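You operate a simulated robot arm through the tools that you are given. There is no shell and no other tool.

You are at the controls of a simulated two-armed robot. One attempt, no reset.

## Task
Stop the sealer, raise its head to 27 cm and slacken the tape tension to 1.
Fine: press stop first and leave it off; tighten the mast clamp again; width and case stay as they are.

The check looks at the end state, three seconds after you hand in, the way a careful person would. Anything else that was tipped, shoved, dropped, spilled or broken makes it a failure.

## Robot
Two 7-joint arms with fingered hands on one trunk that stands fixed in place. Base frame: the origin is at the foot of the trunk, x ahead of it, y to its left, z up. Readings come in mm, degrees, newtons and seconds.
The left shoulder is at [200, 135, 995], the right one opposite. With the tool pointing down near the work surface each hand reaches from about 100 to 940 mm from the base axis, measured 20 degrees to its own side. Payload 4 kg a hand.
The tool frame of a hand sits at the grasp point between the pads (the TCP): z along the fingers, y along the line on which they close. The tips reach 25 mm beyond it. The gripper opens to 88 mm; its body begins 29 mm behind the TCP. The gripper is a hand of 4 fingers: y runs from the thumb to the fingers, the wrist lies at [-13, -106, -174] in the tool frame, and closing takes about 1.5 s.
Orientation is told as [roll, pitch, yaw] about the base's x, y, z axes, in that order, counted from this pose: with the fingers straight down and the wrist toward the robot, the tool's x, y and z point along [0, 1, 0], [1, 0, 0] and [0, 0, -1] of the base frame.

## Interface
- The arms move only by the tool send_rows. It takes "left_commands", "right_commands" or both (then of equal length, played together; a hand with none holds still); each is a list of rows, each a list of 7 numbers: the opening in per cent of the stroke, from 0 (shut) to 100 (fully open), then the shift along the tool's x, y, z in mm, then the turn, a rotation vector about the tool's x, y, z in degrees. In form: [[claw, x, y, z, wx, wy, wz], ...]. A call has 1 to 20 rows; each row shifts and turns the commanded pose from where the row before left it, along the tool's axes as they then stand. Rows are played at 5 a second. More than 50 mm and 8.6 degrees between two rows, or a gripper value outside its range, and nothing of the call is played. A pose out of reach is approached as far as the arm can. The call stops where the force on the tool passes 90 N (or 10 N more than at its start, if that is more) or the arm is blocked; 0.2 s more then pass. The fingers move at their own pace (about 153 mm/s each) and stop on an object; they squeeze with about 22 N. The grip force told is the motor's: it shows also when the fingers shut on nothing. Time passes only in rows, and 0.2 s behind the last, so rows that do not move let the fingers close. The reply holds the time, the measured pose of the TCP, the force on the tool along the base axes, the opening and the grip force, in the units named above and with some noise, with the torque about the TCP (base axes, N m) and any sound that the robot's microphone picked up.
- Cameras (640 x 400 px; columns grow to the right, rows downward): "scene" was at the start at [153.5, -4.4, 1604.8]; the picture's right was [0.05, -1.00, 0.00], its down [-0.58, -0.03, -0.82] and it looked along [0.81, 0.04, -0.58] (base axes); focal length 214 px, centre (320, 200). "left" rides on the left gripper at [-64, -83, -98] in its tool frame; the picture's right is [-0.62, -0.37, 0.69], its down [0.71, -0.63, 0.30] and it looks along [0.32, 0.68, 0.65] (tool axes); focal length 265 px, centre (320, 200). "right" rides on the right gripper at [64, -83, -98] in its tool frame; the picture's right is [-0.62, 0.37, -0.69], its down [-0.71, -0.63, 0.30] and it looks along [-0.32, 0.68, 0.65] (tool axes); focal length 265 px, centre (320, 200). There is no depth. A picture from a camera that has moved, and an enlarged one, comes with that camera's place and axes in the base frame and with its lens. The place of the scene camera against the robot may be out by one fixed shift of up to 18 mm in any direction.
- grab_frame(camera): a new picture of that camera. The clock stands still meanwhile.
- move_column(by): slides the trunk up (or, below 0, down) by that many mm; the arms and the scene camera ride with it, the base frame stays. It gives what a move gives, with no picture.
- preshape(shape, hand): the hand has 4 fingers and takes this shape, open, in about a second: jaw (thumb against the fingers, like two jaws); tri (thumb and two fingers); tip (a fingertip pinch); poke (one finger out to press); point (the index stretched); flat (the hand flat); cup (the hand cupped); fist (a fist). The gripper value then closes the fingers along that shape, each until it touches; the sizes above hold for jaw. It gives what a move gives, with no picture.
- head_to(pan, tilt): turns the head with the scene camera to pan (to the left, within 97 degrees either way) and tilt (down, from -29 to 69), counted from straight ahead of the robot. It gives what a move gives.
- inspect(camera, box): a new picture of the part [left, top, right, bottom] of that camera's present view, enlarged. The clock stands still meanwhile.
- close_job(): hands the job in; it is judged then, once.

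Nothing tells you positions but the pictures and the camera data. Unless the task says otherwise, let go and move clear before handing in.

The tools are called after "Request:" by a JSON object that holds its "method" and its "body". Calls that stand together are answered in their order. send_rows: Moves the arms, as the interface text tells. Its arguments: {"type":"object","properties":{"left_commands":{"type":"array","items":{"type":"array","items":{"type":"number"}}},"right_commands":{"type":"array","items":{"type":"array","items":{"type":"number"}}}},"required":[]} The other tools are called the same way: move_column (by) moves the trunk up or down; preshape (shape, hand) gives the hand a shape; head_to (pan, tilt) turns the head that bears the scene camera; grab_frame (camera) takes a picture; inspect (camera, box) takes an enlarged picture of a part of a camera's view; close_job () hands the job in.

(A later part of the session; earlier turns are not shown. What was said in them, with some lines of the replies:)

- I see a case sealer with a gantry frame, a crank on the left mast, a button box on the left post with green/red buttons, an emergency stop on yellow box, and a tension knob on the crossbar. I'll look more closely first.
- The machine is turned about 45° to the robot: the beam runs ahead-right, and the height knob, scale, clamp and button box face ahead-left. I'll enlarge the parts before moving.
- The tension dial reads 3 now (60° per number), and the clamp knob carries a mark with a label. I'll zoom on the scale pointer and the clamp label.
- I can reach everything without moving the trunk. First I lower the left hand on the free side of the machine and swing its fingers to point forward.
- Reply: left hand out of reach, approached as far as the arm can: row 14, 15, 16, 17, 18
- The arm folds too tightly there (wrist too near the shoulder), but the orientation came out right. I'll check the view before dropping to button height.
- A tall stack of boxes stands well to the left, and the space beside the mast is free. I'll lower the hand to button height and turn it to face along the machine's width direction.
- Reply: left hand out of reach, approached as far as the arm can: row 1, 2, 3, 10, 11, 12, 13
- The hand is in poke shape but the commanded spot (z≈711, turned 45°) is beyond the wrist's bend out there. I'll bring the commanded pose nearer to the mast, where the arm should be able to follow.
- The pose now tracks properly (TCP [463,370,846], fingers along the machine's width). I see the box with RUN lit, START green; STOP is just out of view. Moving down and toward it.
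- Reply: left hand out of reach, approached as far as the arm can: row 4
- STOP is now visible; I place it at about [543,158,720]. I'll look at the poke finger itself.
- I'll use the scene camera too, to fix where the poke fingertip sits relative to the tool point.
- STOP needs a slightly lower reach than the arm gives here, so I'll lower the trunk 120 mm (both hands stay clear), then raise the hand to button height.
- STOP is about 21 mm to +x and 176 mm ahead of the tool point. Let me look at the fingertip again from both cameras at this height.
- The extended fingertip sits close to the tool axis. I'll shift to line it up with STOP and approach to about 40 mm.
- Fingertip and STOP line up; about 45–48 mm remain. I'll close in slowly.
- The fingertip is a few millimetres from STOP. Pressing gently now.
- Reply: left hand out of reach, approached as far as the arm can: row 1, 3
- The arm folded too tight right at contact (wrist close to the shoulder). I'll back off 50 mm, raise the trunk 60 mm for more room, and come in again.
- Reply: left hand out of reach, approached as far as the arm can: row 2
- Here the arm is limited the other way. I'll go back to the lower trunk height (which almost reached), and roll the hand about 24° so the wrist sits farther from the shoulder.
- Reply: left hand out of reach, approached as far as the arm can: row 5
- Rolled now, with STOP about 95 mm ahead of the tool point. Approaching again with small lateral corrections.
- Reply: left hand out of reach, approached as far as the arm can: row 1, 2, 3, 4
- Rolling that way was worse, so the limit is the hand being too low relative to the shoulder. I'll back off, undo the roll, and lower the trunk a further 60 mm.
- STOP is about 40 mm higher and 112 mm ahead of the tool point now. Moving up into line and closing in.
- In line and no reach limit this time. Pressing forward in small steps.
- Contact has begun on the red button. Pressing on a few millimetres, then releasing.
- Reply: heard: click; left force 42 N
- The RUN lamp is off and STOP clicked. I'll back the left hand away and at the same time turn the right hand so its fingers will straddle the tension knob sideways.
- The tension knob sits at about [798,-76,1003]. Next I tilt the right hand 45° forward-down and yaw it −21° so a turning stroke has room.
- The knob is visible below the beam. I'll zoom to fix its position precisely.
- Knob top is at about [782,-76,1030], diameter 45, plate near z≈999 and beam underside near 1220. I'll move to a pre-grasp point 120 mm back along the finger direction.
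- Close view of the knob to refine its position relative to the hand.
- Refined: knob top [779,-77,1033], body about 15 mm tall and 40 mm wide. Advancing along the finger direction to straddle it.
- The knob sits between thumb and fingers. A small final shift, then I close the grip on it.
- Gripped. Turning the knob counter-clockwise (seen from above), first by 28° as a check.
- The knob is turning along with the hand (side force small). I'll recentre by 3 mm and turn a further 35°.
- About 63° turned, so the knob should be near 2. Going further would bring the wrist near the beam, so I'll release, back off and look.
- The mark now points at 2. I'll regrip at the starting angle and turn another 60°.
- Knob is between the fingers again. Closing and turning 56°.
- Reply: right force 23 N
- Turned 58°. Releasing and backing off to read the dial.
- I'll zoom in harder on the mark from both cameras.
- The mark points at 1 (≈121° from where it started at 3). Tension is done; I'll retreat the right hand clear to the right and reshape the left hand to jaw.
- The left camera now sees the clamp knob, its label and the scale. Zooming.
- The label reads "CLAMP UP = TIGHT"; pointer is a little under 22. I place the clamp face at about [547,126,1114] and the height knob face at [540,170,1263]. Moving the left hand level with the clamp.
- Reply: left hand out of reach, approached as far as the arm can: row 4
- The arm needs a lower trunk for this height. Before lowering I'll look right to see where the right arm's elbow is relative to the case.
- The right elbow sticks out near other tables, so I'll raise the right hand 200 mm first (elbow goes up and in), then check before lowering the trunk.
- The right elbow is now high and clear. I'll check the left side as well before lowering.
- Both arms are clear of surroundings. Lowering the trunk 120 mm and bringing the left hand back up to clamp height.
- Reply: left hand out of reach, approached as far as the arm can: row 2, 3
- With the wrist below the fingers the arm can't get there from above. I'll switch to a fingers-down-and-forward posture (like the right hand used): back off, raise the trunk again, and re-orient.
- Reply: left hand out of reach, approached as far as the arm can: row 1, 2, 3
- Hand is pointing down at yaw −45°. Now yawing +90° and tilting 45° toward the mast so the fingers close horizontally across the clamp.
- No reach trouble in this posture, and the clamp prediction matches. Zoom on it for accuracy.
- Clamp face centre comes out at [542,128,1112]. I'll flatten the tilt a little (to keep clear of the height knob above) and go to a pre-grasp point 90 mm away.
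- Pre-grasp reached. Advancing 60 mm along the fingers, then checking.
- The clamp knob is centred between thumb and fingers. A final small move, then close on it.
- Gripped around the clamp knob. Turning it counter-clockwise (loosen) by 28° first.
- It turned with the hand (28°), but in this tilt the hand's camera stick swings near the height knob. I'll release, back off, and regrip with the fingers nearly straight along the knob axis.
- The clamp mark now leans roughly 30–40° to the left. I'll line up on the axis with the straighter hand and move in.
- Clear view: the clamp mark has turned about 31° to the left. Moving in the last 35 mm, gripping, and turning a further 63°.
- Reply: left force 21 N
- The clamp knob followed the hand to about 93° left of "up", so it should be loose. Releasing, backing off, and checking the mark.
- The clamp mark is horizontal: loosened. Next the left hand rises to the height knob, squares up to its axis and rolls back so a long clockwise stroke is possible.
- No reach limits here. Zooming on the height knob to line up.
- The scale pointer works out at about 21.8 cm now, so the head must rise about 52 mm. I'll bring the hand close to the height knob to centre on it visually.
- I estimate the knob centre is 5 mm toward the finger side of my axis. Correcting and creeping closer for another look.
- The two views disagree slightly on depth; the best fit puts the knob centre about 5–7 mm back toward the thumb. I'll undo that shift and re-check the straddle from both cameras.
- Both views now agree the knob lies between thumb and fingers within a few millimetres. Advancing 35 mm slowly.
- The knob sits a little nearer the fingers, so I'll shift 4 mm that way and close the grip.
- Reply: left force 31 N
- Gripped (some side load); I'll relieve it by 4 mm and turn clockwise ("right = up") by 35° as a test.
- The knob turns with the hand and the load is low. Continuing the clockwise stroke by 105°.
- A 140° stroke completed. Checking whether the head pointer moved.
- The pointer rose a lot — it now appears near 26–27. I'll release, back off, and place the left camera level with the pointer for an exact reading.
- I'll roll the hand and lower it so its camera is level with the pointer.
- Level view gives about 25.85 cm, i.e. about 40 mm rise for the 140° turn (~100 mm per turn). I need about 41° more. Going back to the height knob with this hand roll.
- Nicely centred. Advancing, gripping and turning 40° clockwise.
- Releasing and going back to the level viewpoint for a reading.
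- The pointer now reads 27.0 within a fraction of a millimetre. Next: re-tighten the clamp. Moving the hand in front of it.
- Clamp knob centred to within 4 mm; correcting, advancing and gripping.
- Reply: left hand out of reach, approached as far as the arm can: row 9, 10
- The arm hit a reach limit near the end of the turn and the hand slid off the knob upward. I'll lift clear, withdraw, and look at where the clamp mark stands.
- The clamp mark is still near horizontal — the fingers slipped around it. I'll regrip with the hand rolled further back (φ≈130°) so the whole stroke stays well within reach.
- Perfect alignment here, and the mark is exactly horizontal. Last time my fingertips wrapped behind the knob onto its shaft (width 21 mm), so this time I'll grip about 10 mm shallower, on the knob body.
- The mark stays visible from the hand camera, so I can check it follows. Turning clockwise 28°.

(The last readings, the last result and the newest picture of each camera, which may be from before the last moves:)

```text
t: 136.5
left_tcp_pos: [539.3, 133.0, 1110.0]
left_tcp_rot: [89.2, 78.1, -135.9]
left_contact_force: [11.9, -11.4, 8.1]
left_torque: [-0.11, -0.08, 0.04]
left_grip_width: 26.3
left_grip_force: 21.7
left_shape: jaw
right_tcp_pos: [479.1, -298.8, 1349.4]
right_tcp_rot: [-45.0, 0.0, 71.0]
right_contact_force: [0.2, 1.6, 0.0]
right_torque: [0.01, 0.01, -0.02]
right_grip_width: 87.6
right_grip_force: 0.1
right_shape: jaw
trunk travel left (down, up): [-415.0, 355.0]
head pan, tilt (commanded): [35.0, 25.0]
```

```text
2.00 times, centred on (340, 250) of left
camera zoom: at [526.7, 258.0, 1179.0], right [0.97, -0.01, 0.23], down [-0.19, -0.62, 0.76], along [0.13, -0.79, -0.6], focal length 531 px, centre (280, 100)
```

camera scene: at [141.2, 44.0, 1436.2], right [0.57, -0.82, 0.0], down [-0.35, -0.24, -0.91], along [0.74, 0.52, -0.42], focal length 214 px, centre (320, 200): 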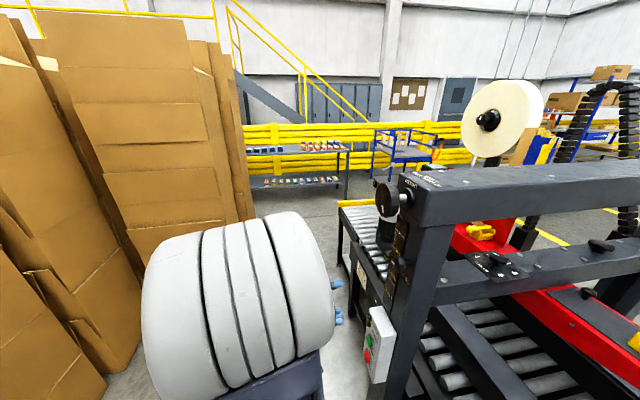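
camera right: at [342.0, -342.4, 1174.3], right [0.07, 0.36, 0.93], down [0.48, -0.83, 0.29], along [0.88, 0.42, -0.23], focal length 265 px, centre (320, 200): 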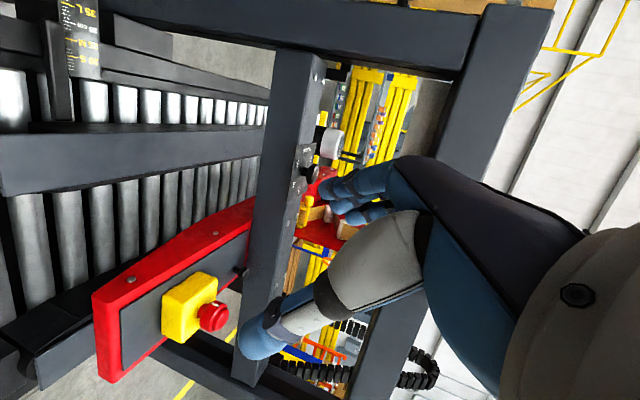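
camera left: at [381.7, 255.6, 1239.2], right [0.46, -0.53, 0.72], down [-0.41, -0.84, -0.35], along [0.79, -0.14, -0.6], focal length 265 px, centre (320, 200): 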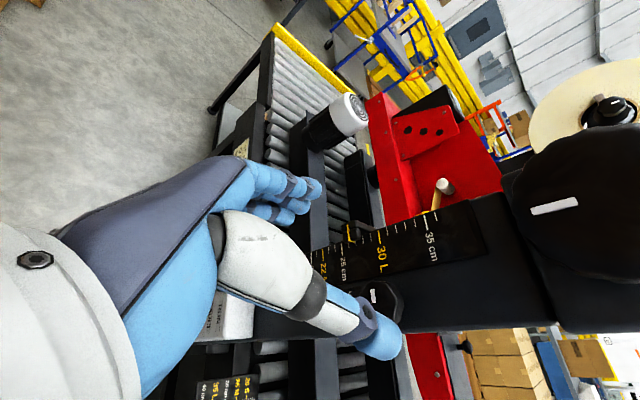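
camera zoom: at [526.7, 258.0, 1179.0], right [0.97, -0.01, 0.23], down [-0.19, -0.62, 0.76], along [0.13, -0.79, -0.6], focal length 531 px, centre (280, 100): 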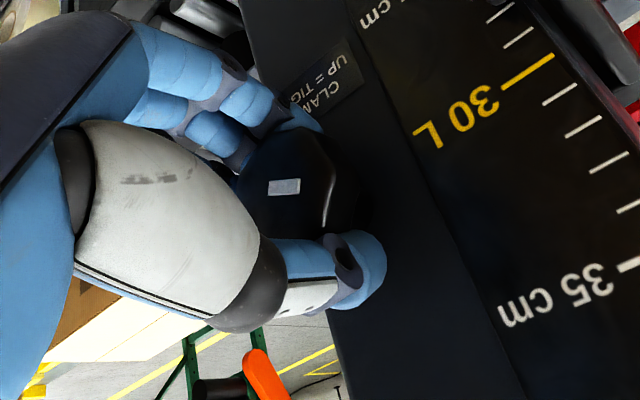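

It follows. Continuing to φ≈45°, which brings the mark to about 5° from up.

Request:
{"method": "send_rows", "body": {"left_commands": [[0, 0, 0, 0, 0, 0, 7], [0, 0, 0, 0, 0, 0, 7], [0, 0, 0, 0, 0, 0, 7], [0, 0, 0, 0, 0, 0, 7], [0, 0, 0, 0, 0, 0, 7], [0, 0, 0, 0, 0, 0, 7], [0, 0, 0, 0, 0, 0, 7], [0, 0, 0, 0, 0, 0, 7], [0, 0, 0, 0, 0, 0, 0]]}}

Request:
{"method": "inspect", "body": {"camera": "left", "box": [240, 150, 440, 350]}}

Request:
{"method": "inspect", "body": {"camera": "scene", "box": [350, 200, 440, 290]}}

```text
t: 138.5
left_tcp_pos: [539.0, 132.0, 1108.5]
left_tcp_rot: [-89.8, 45.9, 44.9]
left_contact_force: [4.5, -12.3, 11.0]
left_torque: [-0.08, -0.13, -0.1]
left_grip_width: 26.1
left_grip_force: 21.5
left_shape: jaw
right_tcp_pos: [479.8, -299.4, 1350.0]
right_tcp_rot: [-45.1, 0.1, 71.0]
right_contact_force: [-0.4, -0.4, 0.2]
right_torque: [-0.03, -0.01, -0.03]
right_grip_width: 87.8
right_grip_force: 0.1
right_shape: jaw
trunk travel left (down, up): [-415.0, 355.0]
head pan, tilt (commanded): [35.0, 25.0]
```

```text
2.00 times, centred on (340, 250) of left
camera zoom: at [461.8, 193.1, 1214.7], right [0.62, -0.36, 0.69], down [-0.46, -0.89, -0.05], along [0.63, -0.29, -0.72], focal length 531 px, centre (280, 100)
```

zoom: 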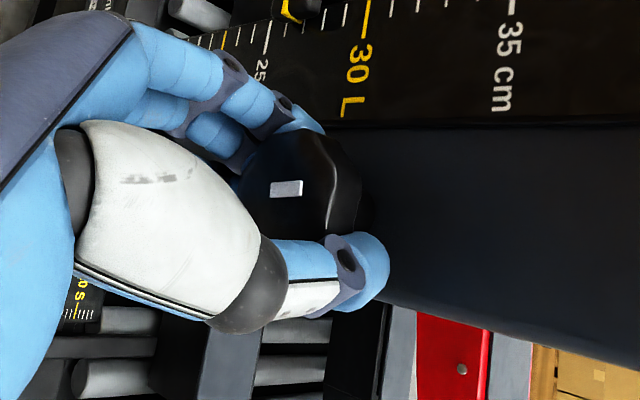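

```text
4.44 times, centred on (395, 245) of scene
camera zoom: at [141.2, 43.5, 1436.2], right [0.57, -0.82, 0.0], down [-0.35, -0.24, -0.91], along [0.74, 0.52, -0.42], focal length 953 px, centre (-13, 0)
```

zoom: 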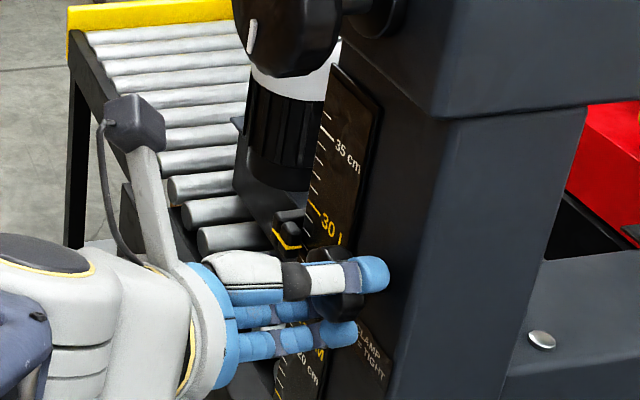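

About 6–8° remain. One more small turn, then release and inspect.

Request:
{"method": "send_rows", "body": {"left_commands": [[0, 0, 0, 0, 0, 0, 3.5], [0, 0, 0, 0, 0, 0, 3], [0, 0, 0, 0, 0, 0, 0]]}}

Request:
{"method": "inspect", "body": {"camera": "left", "box": [240, 150, 440, 350]}}

```text
t: 139.3
left_tcp_pos: [541.4, 132.0, 1111.0]
left_tcp_rot: [-89.6, 39.5, 44.9]
left_contact_force: [-4.7, -16.8, 0.0]
left_torque: [-0.08, 0.08, -0.19]
left_grip_width: 26.1
left_grip_force: 21.4
left_shape: jaw
left hand out of reach, approached as far as the arm can: row 2
right_tcp_pos: [479.6, -299.6, 1350.2]
right_tcp_rot: [-45.0, 0.0, 71.0]
right_contact_force: [-0.4, 0.1, -0.5]
right_torque: [0.03, 0.03, 0.02]
right_grip_width: 87.9
right_grip_force: 0.0
right_shape: jaw
trunk travel left (down, up): [-415.0, 355.0]
head pan, tilt (commanded): [35.0, 25.0]
```

```text
2.00 times, centred on (340, 250) of left
camera zoom: at [455.6, 185.8, 1215.0], right [0.57, -0.42, 0.71], down [-0.46, -0.88, -0.15], along [0.68, -0.24, -0.69], focal length 531 px, centre (280, 100)
```

zoom: 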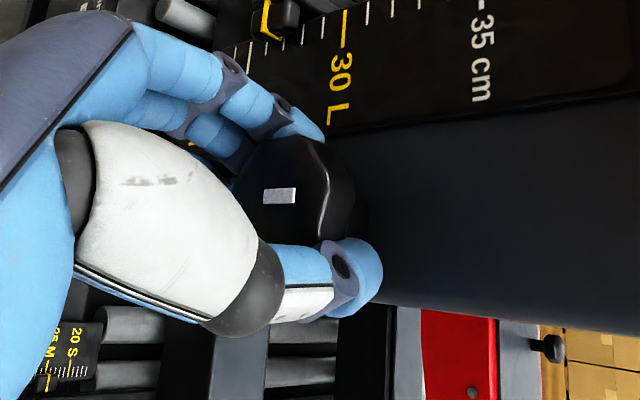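

The mark now looks parallel to the mast. Releasing and backing out to verify.

Request:
{"method": "send_rows", "body": {"left_commands": [[50, 0, 0, 0, 0, 0, 0], [100, 0, 0, 0, 0, 0, 0], [100, 0, 0, 0, 0, 0, 0], [100, 0, 0, 0, 0, 0, 0], [100, 0, 0, -15, 0, 0, 0], [100, 0, 0, -25, 0, 0, 0], [100, 0, 0, -30, 0, 0, 0], [100, 0, 0, -30, 0, 0, 0], [100, 0, 0, 0, 0, 0, -8], [100, 0, 0, 0, 0, 0, -8], [100, 0, 0, 0, 0, 0, -8], [100, 0, 0, 0, 0, 0, -8], [100, 0, 0, 0, 0, 0, -8], [100, 0, 0, 0, 0, 0, -8], [100, 0, 0, 0, 0, 0, -8], [100, 0, 0, 0, 0, 0, -8], [100, 0, 0, 0, 0, 0, -8], [100, 0, 0, 0, 0, 0, -8], [100, 0, 0, 0, 0, 0, 0]]}}

Request:
{"method": "grab_frame", "body": {"camera": "left"}}

Request:
{"method": "inspect", "body": {"camera": "scene", "box": [378, 235, 418, 275]}}

```text
t: 143.3
left_tcp_pos: [473.7, 206.6, 1118.0]
left_tcp_rot: [89.7, 60.4, -135.4]
left_contact_force: [-1.5, -0.6, -0.5]
left_torque: [0.05, -0.01, 0.0]
left_grip_width: 88.0
left_grip_force: 0.0
left_shape: jaw
left hand out of reach, approached as far as the arm can: row 5, 6
right_tcp_pos: [480.7, -298.6, 1350.2]
right_tcp_rot: [-45.0, 0.0, 71.1]
right_contact_force: [-0.2, 0.7, -0.3]
right_torque: [0.01, 0.01, -0.01]
right_grip_width: 88.0
right_grip_force: 0.0
right_shape: jaw
trunk travel left (down, up): [-415.0, 355.0]
head pan, tilt (commanded): [35.0, 25.0]
```

```text
taken
camera left: at [473.8, 344.5, 1159.6], right [1.0, 0.02, 0.01], down [0.0, -0.44, 0.9], along [0.02, -0.9, -0.44], focal length 265 px, centre (320, 200)
```

left: 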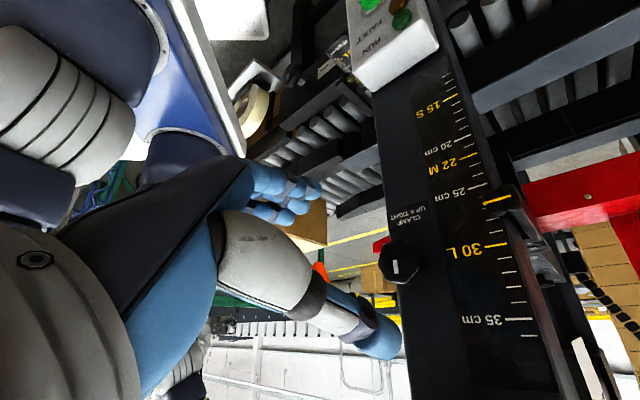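

```text
10.00 times, centred on (398, 255) of scene
camera zoom: at [141.2, 44.0, 1436.2], right [0.57, -0.82, 0.0], down [-0.35, -0.24, -0.91], along [0.74, 0.52, -0.42], focal length 2145 px, centre (-460, -350)
```

zoom: 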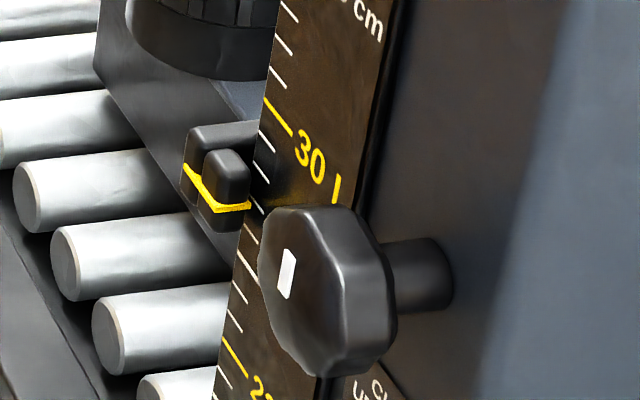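

Request:
{"method": "inspect", "body": {"camera": "left", "box": [360, 190, 540, 330]}}

Request:
{"method": "inspect", "body": {"camera": "left", "box": [370, 220, 430, 290]}}

Request:
{"method": "inspect", "body": {"camera": "left", "box": [440, 160, 530, 250]}}

```text
2.86 times, centred on (450, 260) of left
camera zoom: at [473.8, 344.5, 1159.6], right [1.0, 0.02, 0.01], down [0.0, -0.44, 0.9], along [0.02, -0.9, -0.44], focal length 758 px, centre (-51, 29)
```

zoom: 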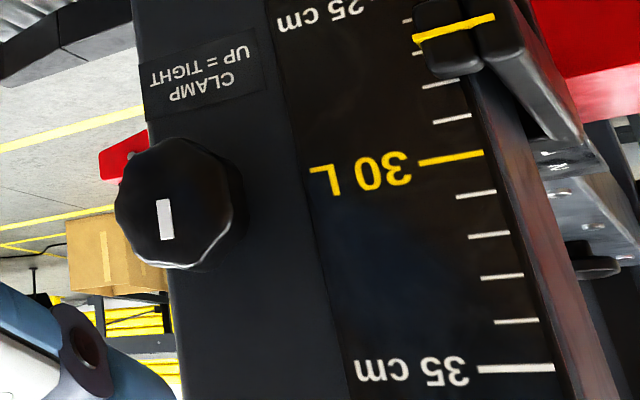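

```text
5.71 times, centred on (400, 255) of left
camera zoom: at [473.8, 344.5, 1159.6], right [1.0, 0.02, 0.01], down [0.0, -0.44, 0.9], along [0.02, -0.9, -0.44], focal length 1517 px, centre (-137, -114)
```

zoom: 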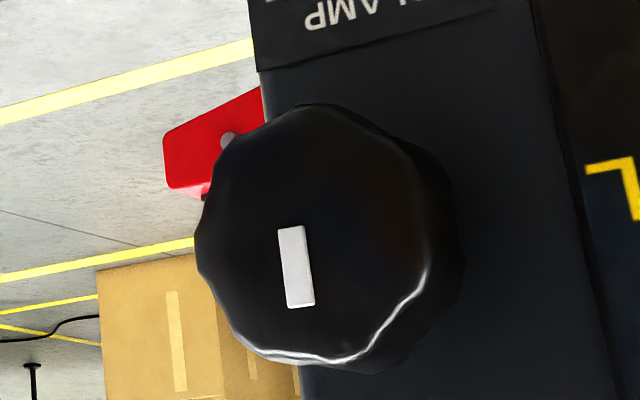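

```text
4.44 times, centred on (485, 205) of left
camera zoom: at [473.8, 344.5, 1159.6], right [1.0, 0.02, 0.01], down [0.0, -0.44, 0.9], along [0.02, -0.9, -0.44], focal length 1180 px, centre (-413, 178)
```

zoom: 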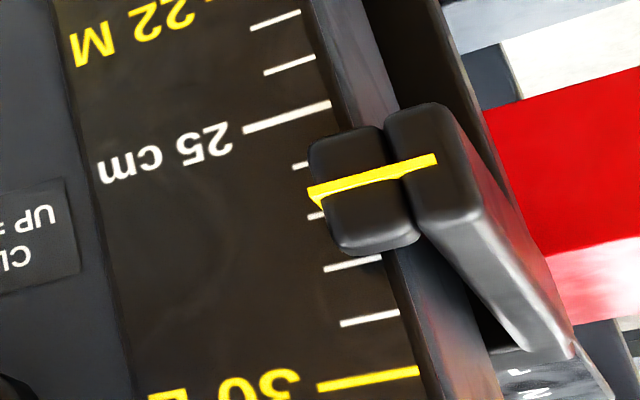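

The clamp mark is upright (within about 1–2°) and the pointer still reads 27.0. I'll move the left hand clear and check everything else.

Request:
{"method": "send_rows", "body": {"left_commands": [[100, 0, 0, -30, 0, 0, 0], [100, 0, 0, -30, 0, 0, 0], [100, 0, 0, -30, 0, 0, 0], [100, 0, 0, -30, 0, 0, 0], [100, 0, 0, 0, 0, 0, 0]]}}

Request:
{"method": "head_to", "body": {"pan": 3, "tilt": 35}}

Request:
{"method": "grab_frame", "body": {"camera": "scene"}}

Request:
{"method": "grab_frame", "body": {"camera": "left"}}

Request:
{"method": "grab_frame", "body": {"camera": "right"}}

```text
t: 144.5
left_tcp_pos: [388.8, 290.0, 1119.3]
left_tcp_rot: [89.7, 60.5, -135.5]
left_contact_force: [-0.7, 0.6, 0.5]
left_torque: [0.01, -0.03, 0.02]
left_grip_width: 87.8
left_grip_force: 0.1
left_shape: jaw
right_tcp_pos: [480.9, -299.2, 1349.8]
right_tcp_rot: [-45.0, -0.1, 70.9]
right_contact_force: [-0.2, -0.4, 0.4]
right_torque: [-0.03, 0.0, 0.0]
right_grip_width: 87.9
right_grip_force: 0.1
right_shape: jaw
trunk travel left (down, up): [-415.0, 355.0]
head pan, tilt (commanded): [35.0, 25.0]
```

```text
t: 145.5
left_tcp_pos: [388.2, 291.2, 1118.6]
left_tcp_rot: [89.7, 60.5, -135.5]
left_contact_force: [-0.4, -0.2, -0.6]
left_torque: [-0.01, 0.01, 0.0]
left_grip_width: 87.7
left_grip_force: 0.1
left_shape: jaw
right_tcp_pos: [480.9, -298.8, 1350.3]
right_tcp_rot: [-45.0, 0.0, 71.0]
right_contact_force: [0.2, -0.1, 0.2]
right_torque: [-0.03, -0.03, 0.0]
right_grip_width: 88.0
right_grip_force: 0.0
right_shape: jaw
trunk travel left (down, up): [-415.0, 355.0]
head pan, tilt (commanded): [3.0, 35.0]
```

```text
taken
camera scene: at [153.7, -4.1, 1420.4], right [0.05, -1.0, 0.0], down [-0.57, -0.03, -0.82], along [0.82, 0.04, -0.57], focal length 214 px, centre (320, 200)
```

scene: 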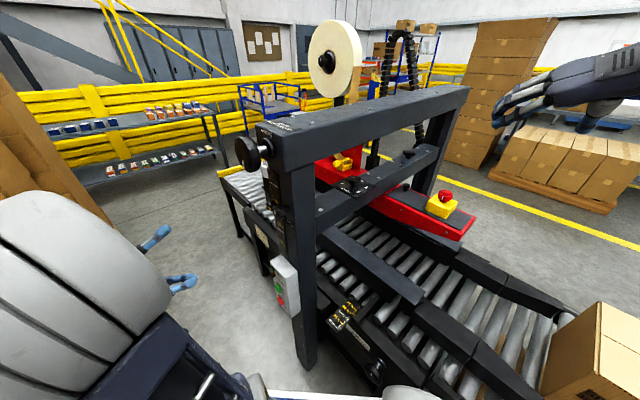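

```text
taken
camera left: at [388.4, 428.4, 1160.5], right [1.0, 0.02, 0.01], down [-0.01, -0.44, 0.9], along [0.02, -0.9, -0.44], focal length 265 px, centre (320, 200)
```

left: 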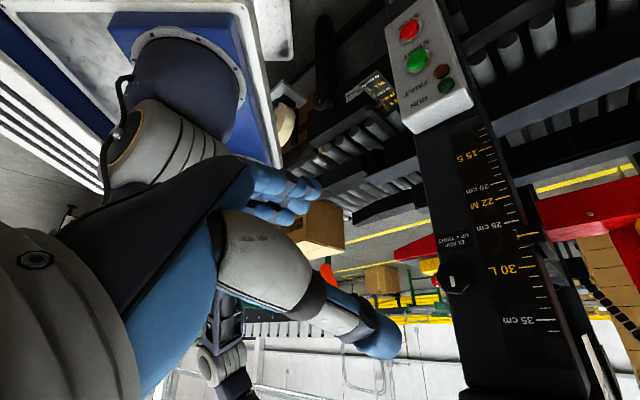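

```text
taken
camera right: at [344.9, -341.8, 1375.0], right [0.07, 0.37, 0.93], down [0.48, -0.83, 0.29], along [0.88, 0.42, -0.23], focal length 265 px, centre (320, 200)
```

right: 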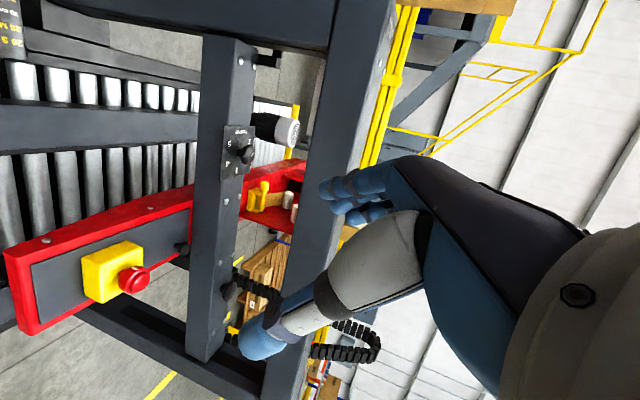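

Checking the tension dial, width scale, lamps and pointer once more.

Request:
{"method": "inspect", "body": {"camera": "scene", "box": [330, 165, 380, 203]}}

Request:
{"method": "inspect", "body": {"camera": "scene", "box": [320, 290, 390, 390]}}

Request:
{"method": "inspect", "body": {"camera": "right", "box": [205, 110, 285, 190]}}

Request:
{"method": "inspect", "body": {"camera": "left", "box": [380, 0, 560, 180]}}

Request:
{"method": "inspect", "body": {"camera": "left", "box": [420, 180, 580, 330]}}

```text
10.53 times, centred on (355, 184) of scene
camera zoom: at [153.7, -4.1, 1420.4], right [0.05, -1.0, 0.0], down [-0.57, -0.03, -0.82], along [0.82, 0.04, -0.57], focal length 2258 px, centre (-48, 368)
```

zoom: 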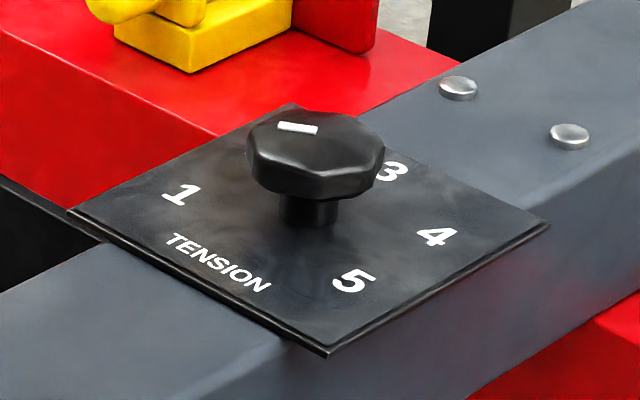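

```text
4.00 times, centred on (355, 340) of scene
camera zoom: at [153.7, -4.1, 1420.4], right [0.05, -1.0, 0.0], down [-0.57, -0.03, -0.82], along [0.82, 0.04, -0.57], focal length 858 px, centre (180, -360)
```

zoom: 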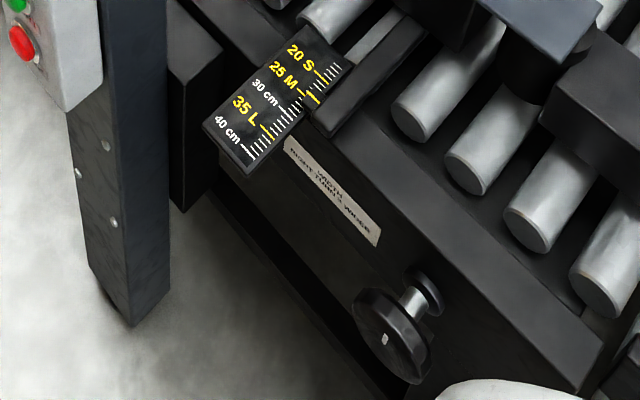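

```text
5.00 times, centred on (245, 150) of right
camera zoom: at [344.9, -341.8, 1375.0], right [0.07, 0.37, 0.93], down [0.48, -0.83, 0.29], along [0.88, 0.42, -0.23], focal length 1327 px, centre (695, 450)
```

zoom: 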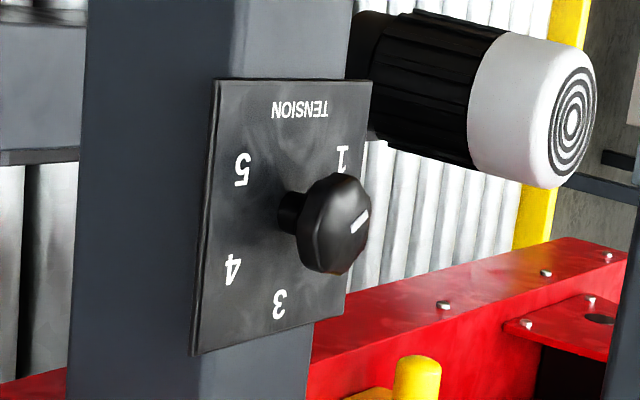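

```text
2.22 times, centred on (470, 90) of left
camera zoom: at [388.4, 428.4, 1160.5], right [1.0, 0.02, 0.01], down [-0.01, -0.44, 0.9], along [0.02, -0.9, -0.44], focal length 590 px, centre (-13, 444)
```

zoom: 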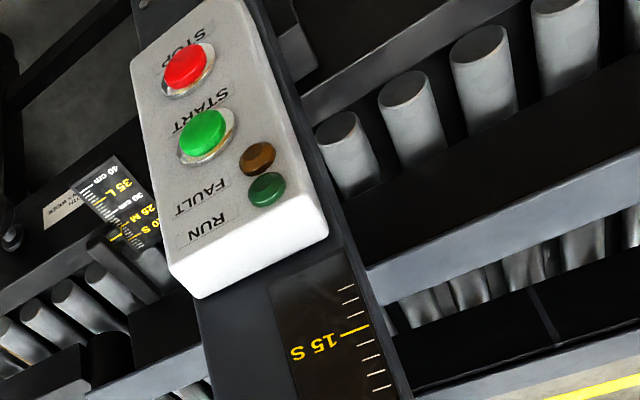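

```text
2.67 times, centred on (500, 255) of left
camera zoom: at [388.4, 428.4, 1160.5], right [1.0, 0.02, 0.01], down [-0.01, -0.44, 0.9], along [0.02, -0.9, -0.44], focal length 708 px, centre (-160, 53)
```

zoom: 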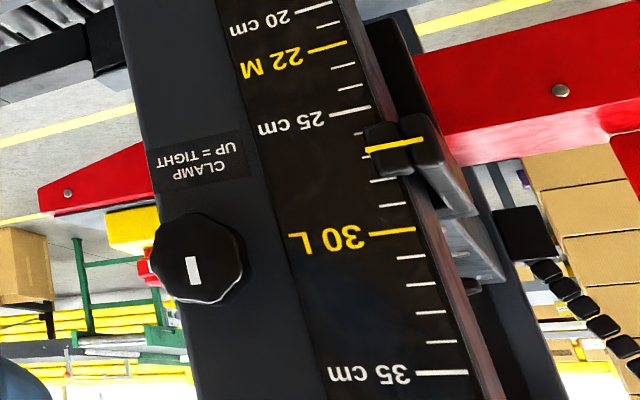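

All looks right. One last level-height check of the pointer after clamping.

Request:
{"method": "send_rows", "body": {"left_commands": [[100, -20.7, 36.5, 15, 0, 0, 0], [100, -20.7, 36.5, 15, 0, 0, 0], [100, 0, 0, 0, 0, 0, 0]]}}

Request:
{"method": "grab_frame", "body": {"camera": "left"}}

Request:
{"method": "inspect", "body": {"camera": "left", "box": [460, 230, 580, 350]}}

```text
t: 146.3
left_tcp_pos: [410.3, 270.8, 1034.6]
left_tcp_rot: [89.7, 60.5, -135.6]
left_contact_force: [-0.1, 0.1, -0.6]
left_torque: [0.01, 0.01, -0.01]
left_grip_width: 87.8
left_grip_force: 0.0
left_shape: jaw
right_tcp_pos: [479.9, -299.5, 1349.8]
right_tcp_rot: [-45.0, -0.1, 70.9]
right_contact_force: [-0.1, 0.4, -0.1]
right_torque: [-0.01, -0.03, -0.01]
right_grip_width: 87.9
right_grip_force: 0.1
right_shape: jaw
trunk travel left (down, up): [-415.0, 355.0]
head pan, tilt (commanded): [3.0, 35.0]
```

```text
taken
camera left: at [409.8, 408.5, 1076.6], right [1.0, 0.02, 0.01], down [-0.01, -0.44, 0.9], along [0.02, -0.9, -0.44], focal length 265 px, centre (320, 200)
```

left: 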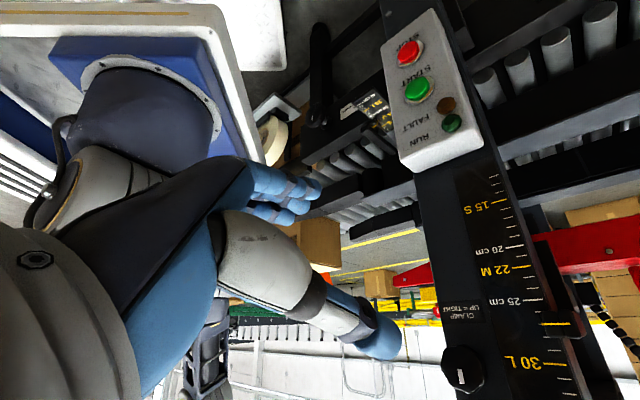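

```text
3.33 times, centred on (520, 290) of left
camera zoom: at [409.8, 408.5, 1076.6], right [1.0, 0.02, 0.01], down [-0.01, -0.44, 0.9], along [0.02, -0.9, -0.44], focal length 885 px, centre (-347, -100)
```

zoom: 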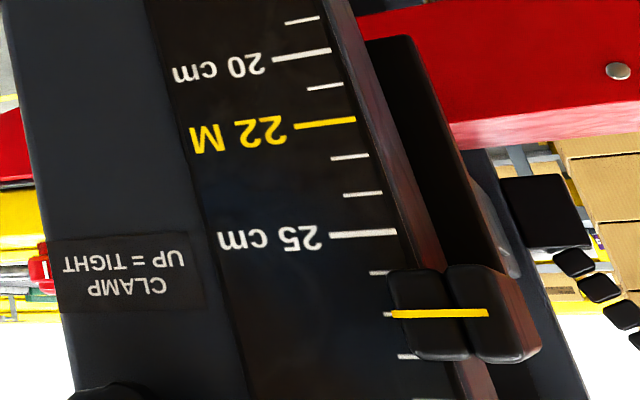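

The camera is level with the pointer, and the yellow line sits exactly on the 27 tick. The clamp mark is up, the run lamp is off, tension is at 1, and both hands are clear. Handing in.

Request:
{"method": "close_job", "body": {}}

```text
The job is handed in.
```

I pressed STOP first and left the sealer off. The head is at 27 cm and the tape tension is at 1. I have handed the job in.

| Item | How it was left |
|---|---|
| Sealer | STOP clicked once; RUN and FAULT lamps are both off |
| Head height | 27.0 cm, read with the camera level with the pointer after the clamp was tightened |
| Mast clamp | Back to tight, with its mark within 1–2° of up |
| Tape tension | Turned from 3 to 1; the mark is within about 4° of the number |
| Width and case | Not touched |

The first try at re-tightening the clamp slipped: the fingers slid off the knob without turning it. I regripped and finished it, and the height did not move.

Both hands are empty and clear of the machine. I saw nothing else knocked or moved.
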